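You operate a simulated robot arm through the tools that you are given. There is no shell and no other tool. Be economical: measure what you need, move in short steps, check, and stop when the job is done.

You run a simulated robot arm. Do the job below in one go: nothing can be reset, and whatever is moved stays where it is left.

Task
Take the ball hammer and leave it on the sheet on the top of the green table.

Only the result counts: the job must be done as asked and must still hold three seconds after the hand-in. Knocking over, shifting, dropping, spilling or breaking anything else fails it. Flat cloth is picked up by pressing the open fingertips on it (5 to 10 N) and closing them slowly along it; thin cloth reads only 2 to 8 mm in the jaws.

Robot
A 7-joint arm with a two-finger parallel gripper, fixed in place. Base frame: the origin is at the foot of the arm, x ahead of it, y to its left, z up; the work surface is at about z = 900. Readings come in mm, rad, newtons and seconds.
With the tool pointing down near the work surface it reaches from about 240 to 680 mm from the base axis. Its first joint turns from -1.152 to 1.152 rad. Payload 2.4 kg.
Tool frame: the origin (TCP) lies between the finger pads and is the grasp point; the fingertips stand 30 mm ahead of it; z points along the fingers, y is the line along which they close. The gripper opens to 94 mm. The fingers are 28 mm wide and 10 mm thick; the gripper's body (50 by 96 mm) begins 55 mm behind the TCP.
Orientation is told as [roll, pitch, yaw] about the base's x, y, z axes, in that order, counted from this pose: with the fingers straight down and closing along the base's y, the tool's x points along the base's -x, its y along +y and its z along -z.

Tools
- The arm moves only by the tool play_rows. Its arguments are lists of equal length, an entry for each row: "turn": the turn, a rotation vector about the tool's x, y, z in units of 5 degrees (1.0 is 5 degrees), a list of three; "slide": the shift along the tool's x, y, z in units of 40 mm (1.0 is 40 mm), a list of three; "hand": the gripper command, from -1 (shut) to 1 (fully open), values between in proportion. In form: {"turn": [[rx, ry, rz], ...], "slide": [[tx, ty, tz], ...], "hand": [hand, ...]}. A call has 1 to 20 rows; each row shifts and turns the commanded pose from where the row before left it, along the tool's axes as they then stand. A call with a number of a shift or a turn outside -1 to 1 is refused whole. A row lasts 0.2 s, in which the tool goes at most 50 mm and 0.15 rad; a call with a longer step from one row to the next is refused whole, and so is a gripper value outside its range. Where a pose cannot be reached the arm comes as near as it can. A force on the tool above 40 N (or 10 N above the force at the start of the call, whichever is more), or a blocked arm, ends the call early, and 0.2 s more pass. The fingers move at their own pace (about 153 mm/s each) and stop on an object; they squeeze with about 44 N. The grip force told is the motor's: it shows also when the fingers shut on nothing. Time passes only in rows, and 0.2 s behind the last, so rows that do not move let the fingers close. It gives the time, the measured TCP pose, the force on the tool (base axes), the opening and the grip force at its end, in the units of the frame above (readings bear some noise).
- Cameras (640 x 400 px; columns grow to the right, rows downward): "scene" is fixed at [40.1, 471.6, 1450]; the picture's right is [-0.75, -0.66, 0.00], its down [-0.33, 0.38, -0.87] and it looks along [0.57, -0.65, -0.50] (base axes); focal length 371 px, centre (320, 200). "wrist" rides on the gripper at [76, 14, -102] in the tool frame; the picture's right is [-0.18, 0.98, 0.00], its down [-0.75, -0.14, -0.64] and it looks along [-0.63, -0.12, 0.77] (tool axes); focal length 243 px, centre (320, 200). There is no depth. A picture from a camera that has moved, and an enlarged one, comes with that camera's place and axes in the base frame and with its lens.
- grab_frame(camera): a new picture of that camera. No time passes.
- inspect(camera, box): a new picture of the part [left, top, right, bottom] of that camera's present view, enlarged. No time passes.
- finish_job(): hands the job in; it is judged then, once.

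Go step by step. Nothing tells you positions but the pictures and the camera data: compare them with the known pose of the tool, close in by small moves and look again before you grip or let go. The budget is 90 turns and 46 pictures, counting those below and the enlarged ones. Unless the task says otherwise, let go and move clear before handing in, and close with one line.

The tools are called after ">>>" as a command line: name --argument value ..., lists and objects as JSON in quotes. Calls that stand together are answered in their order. play_rows: Moves the arm, as the interface text tells. Its arguments: {"type":"object","properties":{"turn":{"type":"array","items":{"type":"array","items":{"type":"number"}}},"slide":{"type":"array","items":{"type":"array","items":{"type":"number"}}},"hand":{"type":"array","items":{"type":"number"}}},"required":["turn","slide","hand"]} The other tools are called the same way: grab_frame (camera) takes a picture; inspect (camera, box) takes an enlarged picture of a part of a camera's view; finish_job () hands the job in.

At the start:

```text
time_s: 0.0
tool_pos: [358.8, 38.8, 1202.4]
tcp_rot: [0.0, 0.0, -0.001]
contact_force: [0.0, 0.7, 0.1]
finger_gap: 93.9
gripper_force: 0.0
```

scene: 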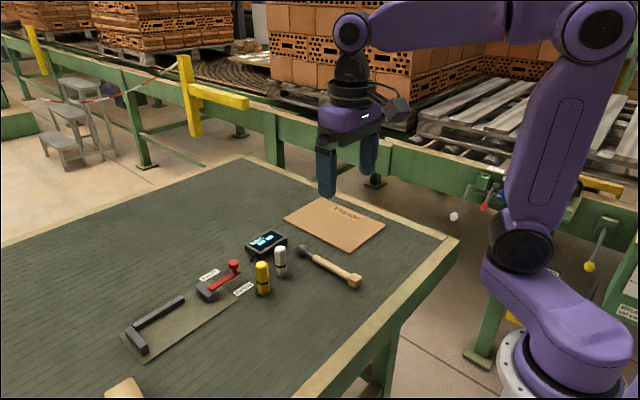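
wrist: 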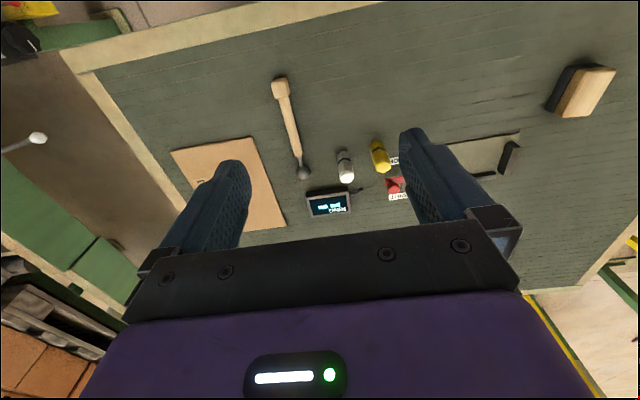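

I see a green table with a cardboard sheet, a hammer with a wooden handle and a ball-like head, and other tools. I'll look closer before moving.

>>> inspect --camera "scene" --box '[230, 180, 400, 300]'

>>> inspect --camera "scene" --box '[100, 240, 300, 380]'

>>> inspect --camera "wrist" --box '[160, 60, 420, 240]'

```text
3.33 times, centred on (315, 240) of scene
camera zoom: at [40.1, 471.6, 1450.0], right [-0.75, -0.66, 0.0], down [-0.33, 0.38, -0.87], along [0.57, -0.65, -0.5], focal length 1237 px, centre (337, 67)
```

zoom: 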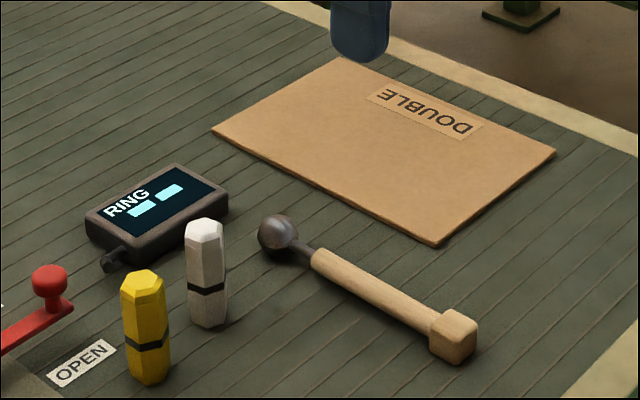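

```text
2.86 times, centred on (200, 310) of scene
camera zoom: at [40.1, 471.6, 1450.0], right [-0.75, -0.66, 0.0], down [-0.33, 0.38, -0.87], along [0.57, -0.65, -0.5], focal length 1061 px, centre (663, -114)
```

zoom: 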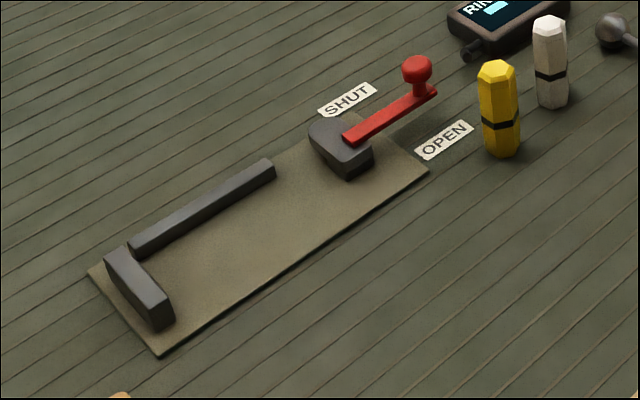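

```text
2.22 times, centred on (290, 150) of wrist
camera zoom: at [282.2, 53.5, 1304.4], right [0.18, 0.98, 0.0], down [0.75, -0.14, 0.64], along [0.63, -0.12, -0.77], focal length 539 px, centre (387, 311)
```

zoom: 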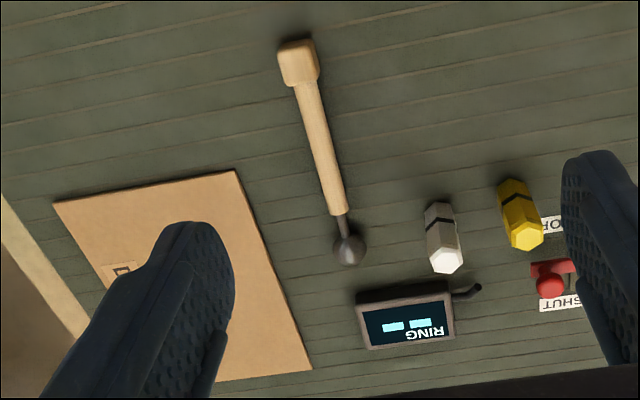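

The hammer is the one with a ball head. It lies along x at about y=-22, with the block end at x=375 and the ball at x=527. The cardboard sheet spans about x 447–675, y -257 to -98. I'll move above the handle.

>>> play_rows --turn '[[0, 0, 0], [0, 0, 0], [0, 0, 0], [0, 0, 0], [0, 0, 0], [0, 0, 0], [0, 0, 0]]' --slide '[[-0.442, -0.254, 0.842], [-0.442, -0.254, 0.842], [-0.442, -0.254, 0.842], [-0.442, -0.254, 0.842], [-0.442, -0.254, 0.842], [-0.442, -0.254, 0.842], [0, 0, 0]]' --hand '[0.5, 0.5, 0.5, 0.5, 0.5, 0.5, 0.5]'

>>> grab_frame --camera "wrist"

>>> inspect --camera "scene" --box '[230, 180, 400, 300]'

```text
time_s: 1.6
tool_pos: [463.0, -22.4, 999.2]
tcp_rot: [0.001, 0.0, 0.0]
contact_force: [0.8, -0.8, -0.5]
finger_gap: 70.7
gripper_force: 0.0
```

```text
40 pictures are left
camera wrist: at [388.2, -7.8, 1101.4], right [0.18, 0.98, 0.0], down [0.75, -0.14, 0.64], along [0.63, -0.12, -0.77], focal length 243 px, centre (320, 200)
```

wrist: 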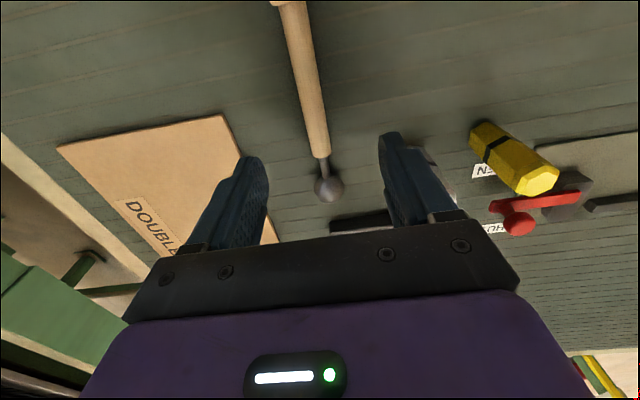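

```text
3.33 times, centred on (315, 240) of scene
camera zoom: at [40.1, 471.6, 1450.0], right [-0.75, -0.66, 0.0], down [-0.33, 0.38, -0.87], along [0.57, -0.65, -0.5], focal length 1237 px, centre (337, 67)
```

zoom: 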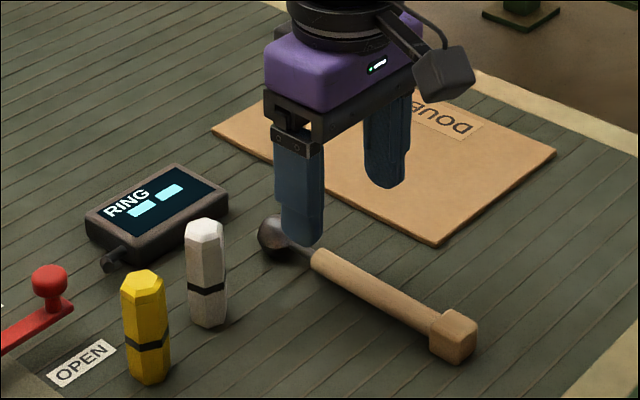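

The handle lies between the fingers at y≈-25, so I descend to it.

>>> play_rows --turn '[[0, 0, 0], [0, 0, 0], [0, 0, 0], [0, 0, 0], [0, 0, 0]]' --slide '[[-0.05, -0.05, 0.4], [0, 0, 0.4], [0, 0, 0.4], [0, 0, 0.4], [0, 0, 0]]' --hand '[0.5, 0.5, 0.5, 0.5, 0.5]'

>>> grab_frame --camera "wrist"

>>> inspect --camera "scene" --box '[230, 180, 400, 300]'

```text
time_s: 2.8
tool_pos: [465.7, -23.9, 935.3]
tcp_rot: [-0.001, 0.001, -0.001]
contact_force: [-0.1, 0.9, -0.1]
finger_gap: 70.3
gripper_force: 0.1
```

```text
38 pictures are left
camera wrist: at [390.6, -10.0, 1038.1], right [0.18, 0.98, 0.0], down [0.75, -0.14, 0.64], along [0.63, -0.12, -0.77], focal length 243 px, centre (320, 200)
```

wrist: 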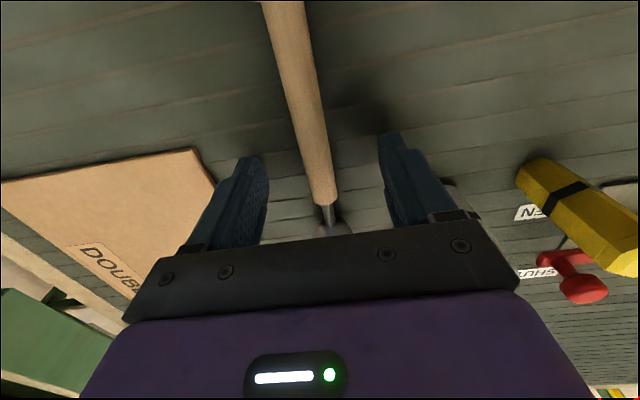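

```text
3.33 times, centred on (315, 240) of scene
camera zoom: at [40.1, 471.6, 1450.0], right [-0.75, -0.66, 0.0], down [-0.33, 0.38, -0.87], along [0.57, -0.65, -0.5], focal length 1237 px, centre (337, 67)
```

zoom: 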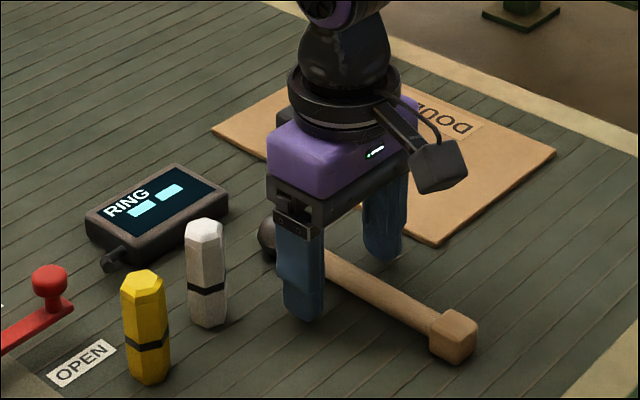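

The fingers straddle the handle. I'll go 2 mm lower, close, and lift a little.

>>> play_rows --turn '[[0, 0, 0], [0, 0, 0], [0, 0, 0], [0, 0, 0], [0, 0, 0]]' --slide '[[0, 0, 0.05], [0, 0, 0], [0, 0, 0], [0, 0, 0], [0, 0, 0]]' --hand '[0.5, 0, -0.5, -1, -1]'

>>> play_rows --turn '[[0, 0, 0], [0, 0, 0], [0, 0, 0], [0, 0, 0]]' --slide '[[0, 0, -0.3], [0, 0, -0.4], [0, 0, -0.5], [0, 0, 0]]' --hand '[-1, -1, -1, -1]'

>>> grab_frame --camera "scene"

>>> grab_frame --camera "wrist"

```text
time_s: 4.0
tool_pos: [464.9, -23.1, 933.6]
tcp_rot: [0.0, -0.001, 0.002]
contact_force: [0.1, 0.4, 0.2]
finger_gap: 15.8
gripper_force: 44.4
```

```text
time_s: 5.0
tool_pos: [465.6, -23.1, 981.8]
tcp_rot: [-0.001, 0.001, -0.001]
contact_force: [0.0, -1.1, 0.4]
finger_gap: 0.0
gripper_force: 33.0
```

```text
36 pictures are left
```

scene: 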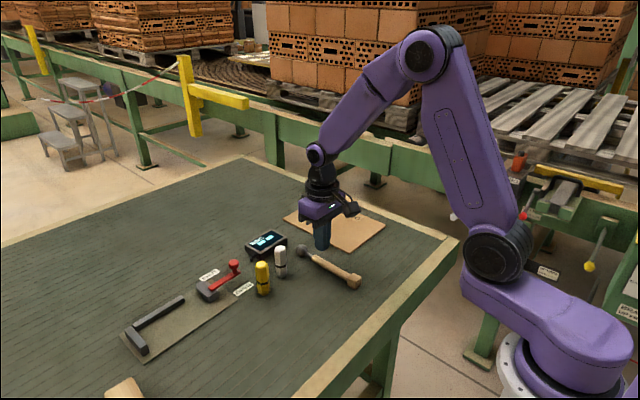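

```text
35 pictures are left
camera wrist: at [390.4, -9.6, 1084.7], right [0.18, 0.98, 0.0], down [0.75, -0.14, 0.64], along [0.63, -0.12, -0.77], focal length 243 px, centre (320, 200)
```

wrist: 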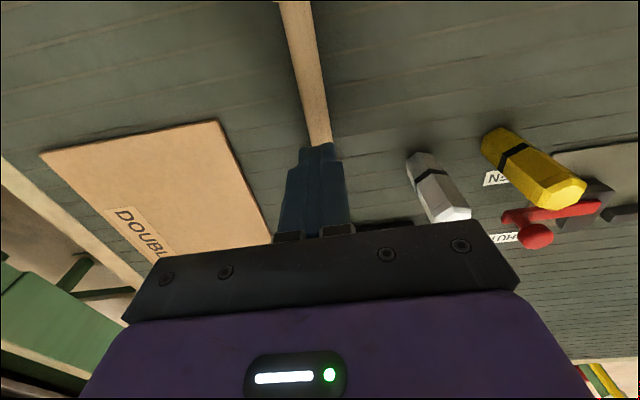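

The handle slipped out of the jaws. I'll look at the hammer closely.

>>> inspect --camera "scene" --box '[280, 220, 380, 300]'

>>> inspect --camera "wrist" --box '[240, 0, 400, 260]'

```text
5.00 times, centred on (330, 260) of scene
camera zoom: at [40.1, 471.6, 1450.0], right [-0.75, -0.66, 0.0], down [-0.33, 0.38, -0.87], along [0.57, -0.65, -0.5], focal length 1856 px, centre (270, -100)
```

zoom: 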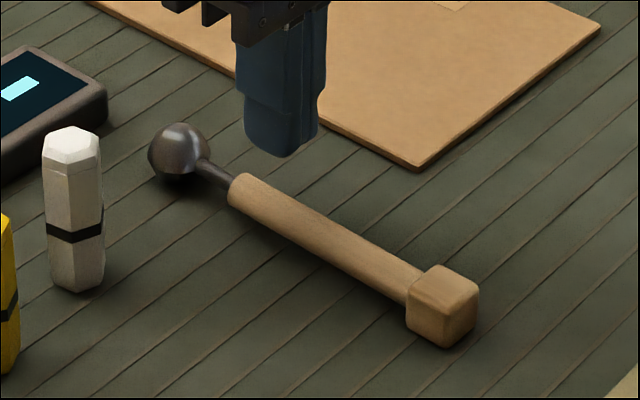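

```text
1.54 times, centred on (320, 130) of wrist
camera zoom: at [390.4, -9.6, 1084.7], right [0.18, 0.98, 0.0], down [0.75, -0.14, 0.64], along [0.63, -0.12, -0.77], focal length 373 px, centre (320, 308)
```

zoom: 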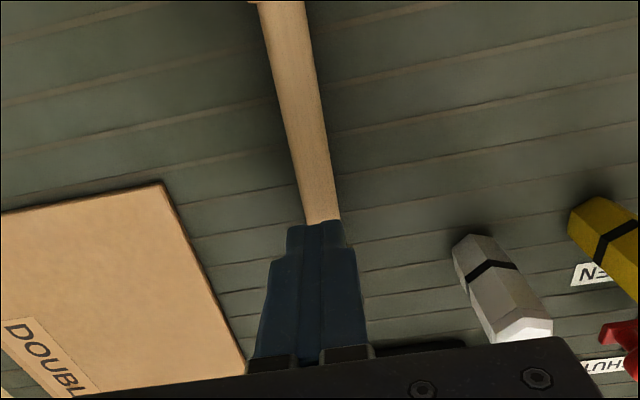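

The handle was gripped at full width but slid out. I'll regrip it lower and lift in very small steps while watching the force.

>>> play_rows --turn '[[0, 0, 0], [0, 0, 0], [0, 0, 0], [0, 0, 0], [0, 0, 0]]' --slide '[[0, 0, 0], [0, 0, 0.3], [0, 0, 0.5], [0, 0, 0.46], [0, 0, 0]]' --hand '[0.5, 0.5, 0.5, 0.5, 0.5]'

>>> play_rows --turn '[[0, 0, 0], [0, 0, 0], [0, 0, 0], [0, 0, 0], [0, 0, 0], [0, 0, 0], [0, 0, 0], [0, 0, 0], [0, 0, 0]]' --slide '[[0, 0, 0], [0, 0, 0], [0, 0, 0], [0, 0, 0], [0, 0, 0], [0, 0, 0], [0, 0, 0], [0, 0, -0.03], [0, 0, -0.03]]' --hand '[0, -0.5, -1, -1, -1, -1, -1, -1, -1]'

>>> grab_frame --camera "wrist"

>>> inspect --camera "scene" --box '[280, 220, 380, 300]'

```text
time_s: 6.2
tool_pos: [465.6, -22.9, 931.9]
tcp_rot: [-0.001, 0.0, 0.0]
contact_force: [0.0, -0.3, 0.4]
finger_gap: 70.7
gripper_force: 0.0
```

```text
time_s: 8.2
tool_pos: [466.8, -23.1, 934.3]
tcp_rot: [0.0, 0.002, 0.0]
contact_force: [0.3, -0.1, -0.9]
finger_gap: 15.7
gripper_force: 45.0
```

```text
32 pictures are left
camera wrist: at [390.5, -9.6, 1035.9], right [0.18, 0.98, 0.0], down [0.75, -0.14, 0.64], along [0.63, -0.12, -0.77], focal length 243 px, centre (320, 200)
```

wrist: 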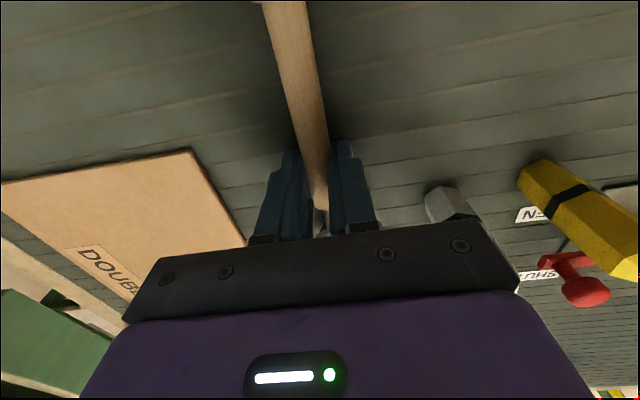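

```text
5.00 times, centred on (330, 260) of scene
camera zoom: at [40.1, 471.6, 1450.0], right [-0.75, -0.66, 0.0], down [-0.33, 0.38, -0.87], along [0.57, -0.65, -0.5], focal length 1856 px, centre (270, -100)
```

zoom: 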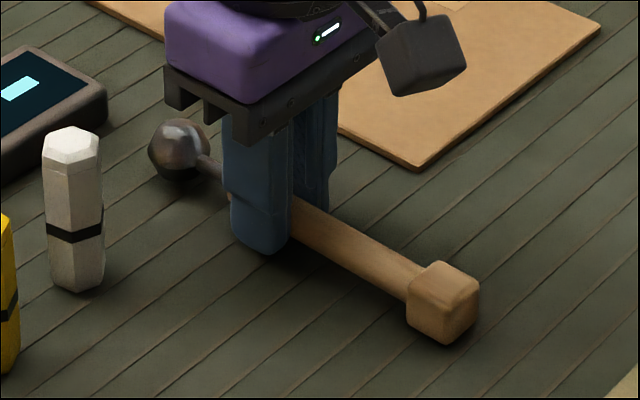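

The grip holds so far, so I continue lifting in small steps.

>>> play_rows --turn '[[0, 0, 0], [0, 0, 0], [0, 0, 0]]' --slide '[[0, 0, -0.05], [0, 0, -0.05], [0, 0, -0.05]]' --hand '[-1, -1, -1]'

>>> inspect --camera "scene" --box '[280, 220, 380, 300]'

```text
time_s: 9.0
tool_pos: [466.4, -23.7, 941.2]
tcp_rot: [0.001, 0.001, 0.001]
contact_force: [0.6, 0.0, -1.9]
finger_gap: 16.1
gripper_force: 44.2
```

```text
5.00 times, centred on (330, 260) of scene
camera zoom: at [40.1, 471.6, 1450.0], right [-0.75, -0.66, 0.0], down [-0.33, 0.38, -0.87], along [0.57, -0.65, -0.5], focal length 1856 px, centre (270, -100)
```

zoom: 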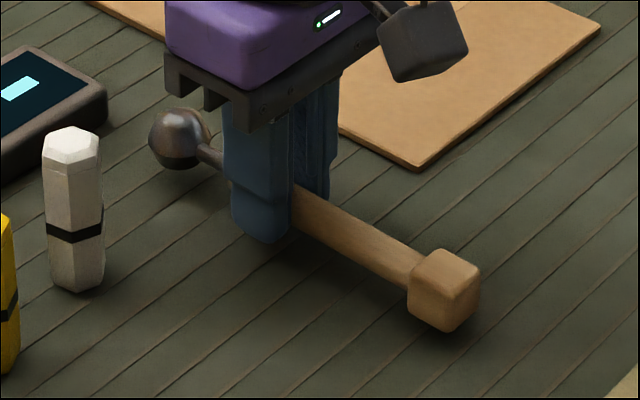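

The hammer is lifting level. I'll raise it gently a bit more.

>>> play_rows --turn '[[0, 0, 0], [0, 0, 0], [0, 0, 0], [0, 0, 0], [0, 0, 0], [0, 0, 0], [0, 0, 0], [0, 0, 0], [0, 0, 0], [0, 0, 0]]' --slide '[[0, 0, -0.05], [0, 0, -0.07], [0, 0, -0.08], [0, 0, -0.08], [0, 0, -0.08], [0, 0, -0.08], [0, 0, -0.08], [0, 0, -0.07], [0, 0, -0.05], [0, 0, 0]]' --hand '[-1, -1, -1, -1, -1, -1, -1, -1, -1, -1]'

>>> inspect --camera "scene" --box '[280, 200, 380, 280]'

```text
time_s: 11.2
tool_pos: [465.8, -23.1, 966.5]
tcp_rot: [0.0, -0.002, 0.0]
contact_force: [-0.1, -0.2, -1.6]
finger_gap: 15.8
gripper_force: 44.1
```

```text
5.00 times, centred on (330, 240) of scene
camera zoom: at [40.1, 471.6, 1450.0], right [-0.75, -0.66, 0.0], down [-0.33, 0.38, -0.87], along [0.57, -0.65, -0.5], focal length 1856 px, centre (270, 0)
```

zoom: 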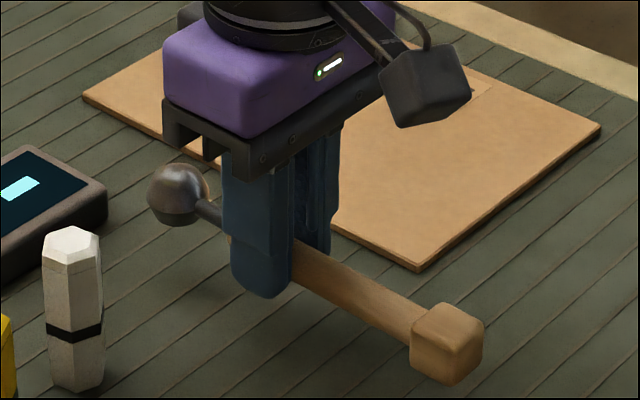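

It holds securely. Now I'll carry it slowly over to the centre of the sheet.

>>> play_rows --turn '[[0, 0, 0], [0, 0, 0], [0, 0, 0], [0, 0, 0], [0, 0, 0], [0, 0, 0], [0, 0, 0], [0, 0, 0], [0, 0, 0], [0, 0, 0], [0, 0, 0], [0, 0, 0], [0, 0, 0], [0, 0, 0], [0, 0, 0], [0, 0, 0], [0, 0, 0], [0, 0, 0]]' --slide '[[-0.085, -0.12, 0], [-0.169, -0.242, 0], [-0.169, -0.242, 0], [-0.169, -0.242, 0], [-0.169, -0.242, 0], [-0.169, -0.242, 0], [-0.169, -0.242, 0], [-0.169, -0.242, 0], [-0.169, -0.242, 0], [-0.169, -0.242, 0], [-0.169, -0.242, 0], [-0.169, -0.242, 0], [-0.169, -0.242, 0], [-0.169, -0.242, 0], [-0.169, -0.242, 0], [-0.169, -0.242, 0], [-0.085, -0.12, 0], [0, 0, 0]]' --hand '[-1, -1, -1, -1, -1, -1, -1, -1, -1, -1, -1, -1, -1, -1, -1, -1, -1, -1]'

>>> inspect --camera "scene" --box '[250, 160, 410, 280]'

>>> grab_frame --camera "wrist"

```text
time_s: 15.0
tool_pos: [573.6, -179.6, 965.0]
tcp_rot: [0.0, -0.001, -0.001]
contact_force: [-0.6, 0.2, -1.8]
finger_gap: 16.1
gripper_force: 43.9
```

```text
3.33 times, centred on (330, 220) of scene
camera zoom: at [40.1, 471.6, 1450.0], right [-0.75, -0.66, 0.0], down [-0.33, 0.38, -0.87], along [0.57, -0.65, -0.5], focal length 1237 px, centre (287, 133)
```

zoom: 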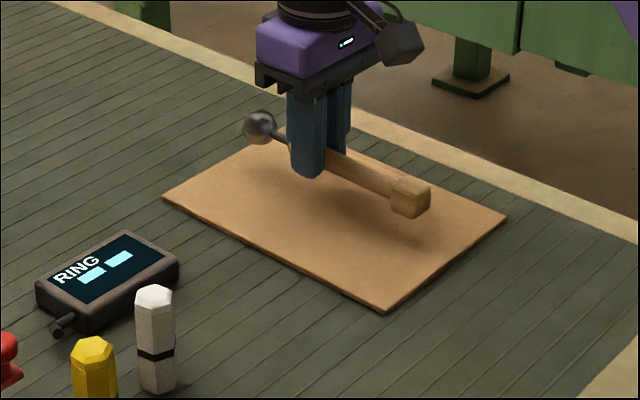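

```text
27 pictures are left
camera wrist: at [499.0, -165.0, 1067.8], right [0.18, 0.98, 0.0], down [0.75, -0.14, 0.64], along [0.63, -0.12, -0.77], focal length 243 px, centre (320, 200)
```

wrist: 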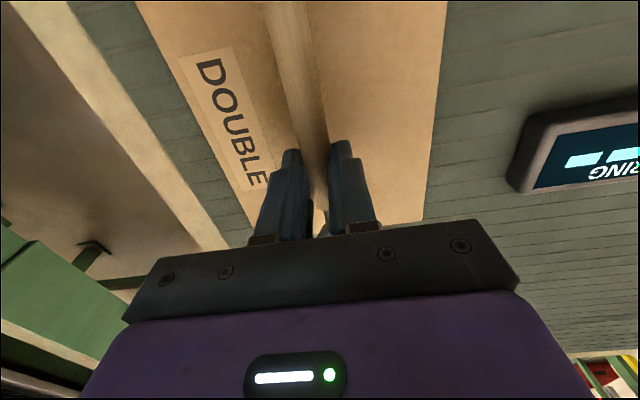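

It is positioned over the sheet. I'll lower it gently, watching the force.

>>> play_rows --turn '[[0, 0, 0], [0, 0, 0], [0, 0, 0], [0, 0, 0], [0, 0, 0], [0, 0, 0], [0, 0, 0], [0, 0, 0], [0, 0, 0]]' --slide '[[0, 0, 0.05], [0, 0, 0.1], [0, 0, 0.1], [0, 0, 0.1], [0, 0, 0.1], [0, 0, 0.08], [0, 0, 0.05], [0, 0, 0.04], [0, 0, 0]]' --hand '[-1, -1, -1, -1, -1, -1, -1, -1, -1]'

>>> inspect --camera "scene" --box '[290, 170, 390, 250]'

```text
time_s: 17.0
tool_pos: [574.7, -178.2, 940.7]
tcp_rot: [0.001, 0.0, 0.0]
contact_force: [0.6, 0.6, -2.5]
finger_gap: 15.8
gripper_force: 43.8
```

```text
5.00 times, centred on (340, 210) of scene
camera zoom: at [40.1, 471.6, 1450.0], right [-0.75, -0.66, 0.0], down [-0.33, 0.38, -0.87], along [0.57, -0.65, -0.5], focal length 1856 px, centre (220, 150)
```

zoom: 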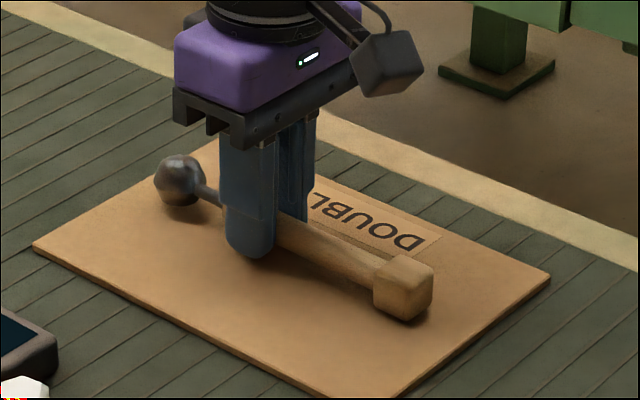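

>>> play_rows --turn '[[0, 0, 0], [0, 0, 0], [0, 0, 0]]' --slide '[[0, 0, 0.03], [0, 0, 0.03], [0, 0, 0]]' --hand '[-1, -1, -1]'

```text
time_s: 17.8
tool_pos: [574.4, -179.0, 936.9]
tcp_rot: [0.001, -0.001, 0.001]
contact_force: [0.3, 0.3, -1.3]
finger_gap: 16.1
gripper_force: 44.3
```

The weight is not off yet, so I go slightly lower.

>>> play_rows --turn '[[0, 0, 0], [0, 0, 0]]' --slide '[[0, 0, 0.03], [0, 0, 0]]' --hand '[-1, -1]'

>>> inspect --camera "scene" --box '[290, 170, 390, 250]'

```text
time_s: 18.4
tool_pos: [573.6, -179.8, 937.0]
tcp_rot: [0.002, 0.002, 0.001]
contact_force: [0.0, 0.3, 1.0]
finger_gap: 16.1
gripper_force: 44.1
```

```text
5.00 times, centred on (340, 210) of scene
camera zoom: at [40.1, 471.6, 1450.0], right [-0.75, -0.66, 0.0], down [-0.33, 0.38, -0.87], along [0.57, -0.65, -0.5], focal length 1856 px, centre (220, 150)
```

zoom: 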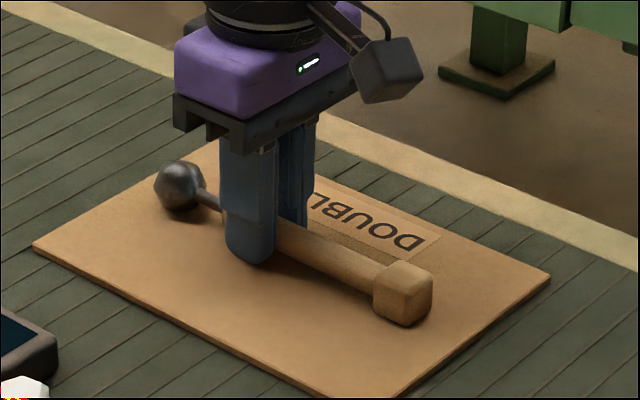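

The force has turned upward, so the hammer touches the sheet. I'll open gently and rise straight up.

>>> play_rows --turn '[[0, 0, 0], [0, 0, 0], [0, 0, 0], [0, 0, 0], [0, 0, 0]]' --slide '[[0, 0, 0], [0, 0, 0], [0, 0, 0], [0, 0, 0], [0, 0, 0]]' --hand '[-0.6, -0.4, 0, 0.4, 0.4]'

>>> play_rows --turn '[[0, 0, 0], [0, 0, 0], [0, 0, 0], [0, 0, 0], [0, 0, 0], [0, 0, 0]]' --slide '[[0, 0, -0.2], [0, 0, -0.5], [0, 0, -0.8], [0, 0, -0.8], [0, 0, -0.8], [0, 0, 0]]' --hand '[0.4, 0.4, 0.4, 0.4, 0.4, 0.4]'

>>> grab_frame --camera "scene"

>>> inspect --camera "scene" --box '[280, 170, 400, 260]'

>>> grab_frame --camera "wrist"

```text
time_s: 19.6
tool_pos: [574.6, -178.7, 936.6]
tcp_rot: [0.001, -0.001, 0.0]
contact_force: [0.4, -0.1, 0.6]
finger_gap: 65.7
gripper_force: 0.0
```

```text
time_s: 21.0
tool_pos: [574.7, -178.5, 1060.1]
tcp_rot: [0.001, 0.0, 0.001]
contact_force: [0.4, -0.5, -0.1]
finger_gap: 65.8
gripper_force: 0.1
```

```text
24 pictures are left
```

scene: 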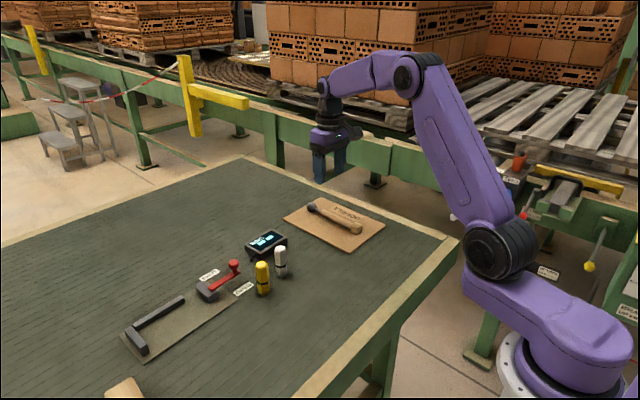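

```text
4.44 times, centred on (340, 215) of scene
camera zoom: at [40.1, 471.6, 1450.0], right [-0.75, -0.66, 0.0], down [-0.33, 0.38, -0.87], along [0.57, -0.65, -0.5], focal length 1650 px, centre (231, 133)
```

zoom: 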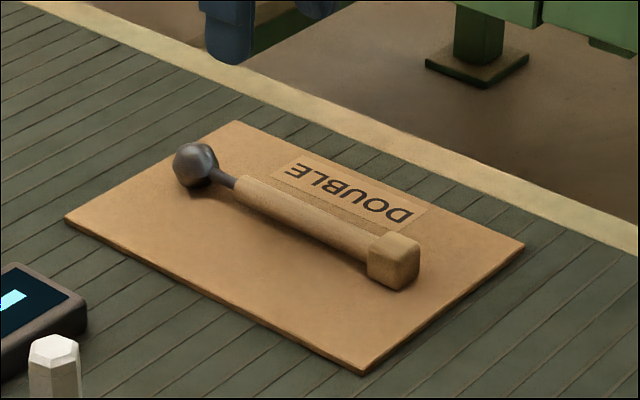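

```text
22 pictures are left
camera wrist: at [499.5, -164.3, 1163.1], right [0.18, 0.98, 0.0], down [0.75, -0.14, 0.64], along [0.63, -0.12, -0.77], focal length 243 px, centre (320, 200)
```

wrist: 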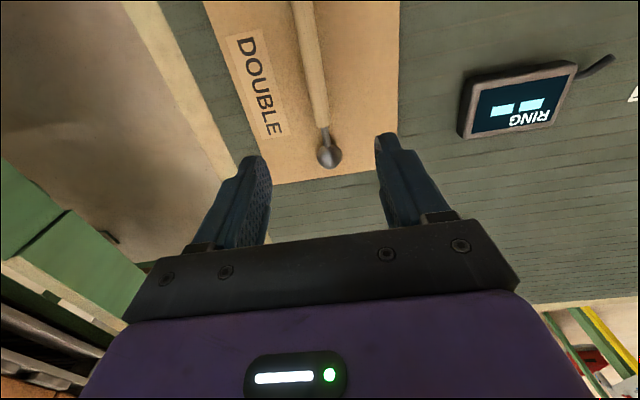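

The hammer lies fully on the cardboard sheet, and the arm is clear with nothing else disturbed. I'm handing in.

>>> finish_job

```text
The job is handed in.
```

The ball hammer is resting fully on the cardboard sheet on the green table, the arm is clear, and the job is handed in. My first grip slipped just above the table before a slower lift held; nothing else looked moved in the last pictures.
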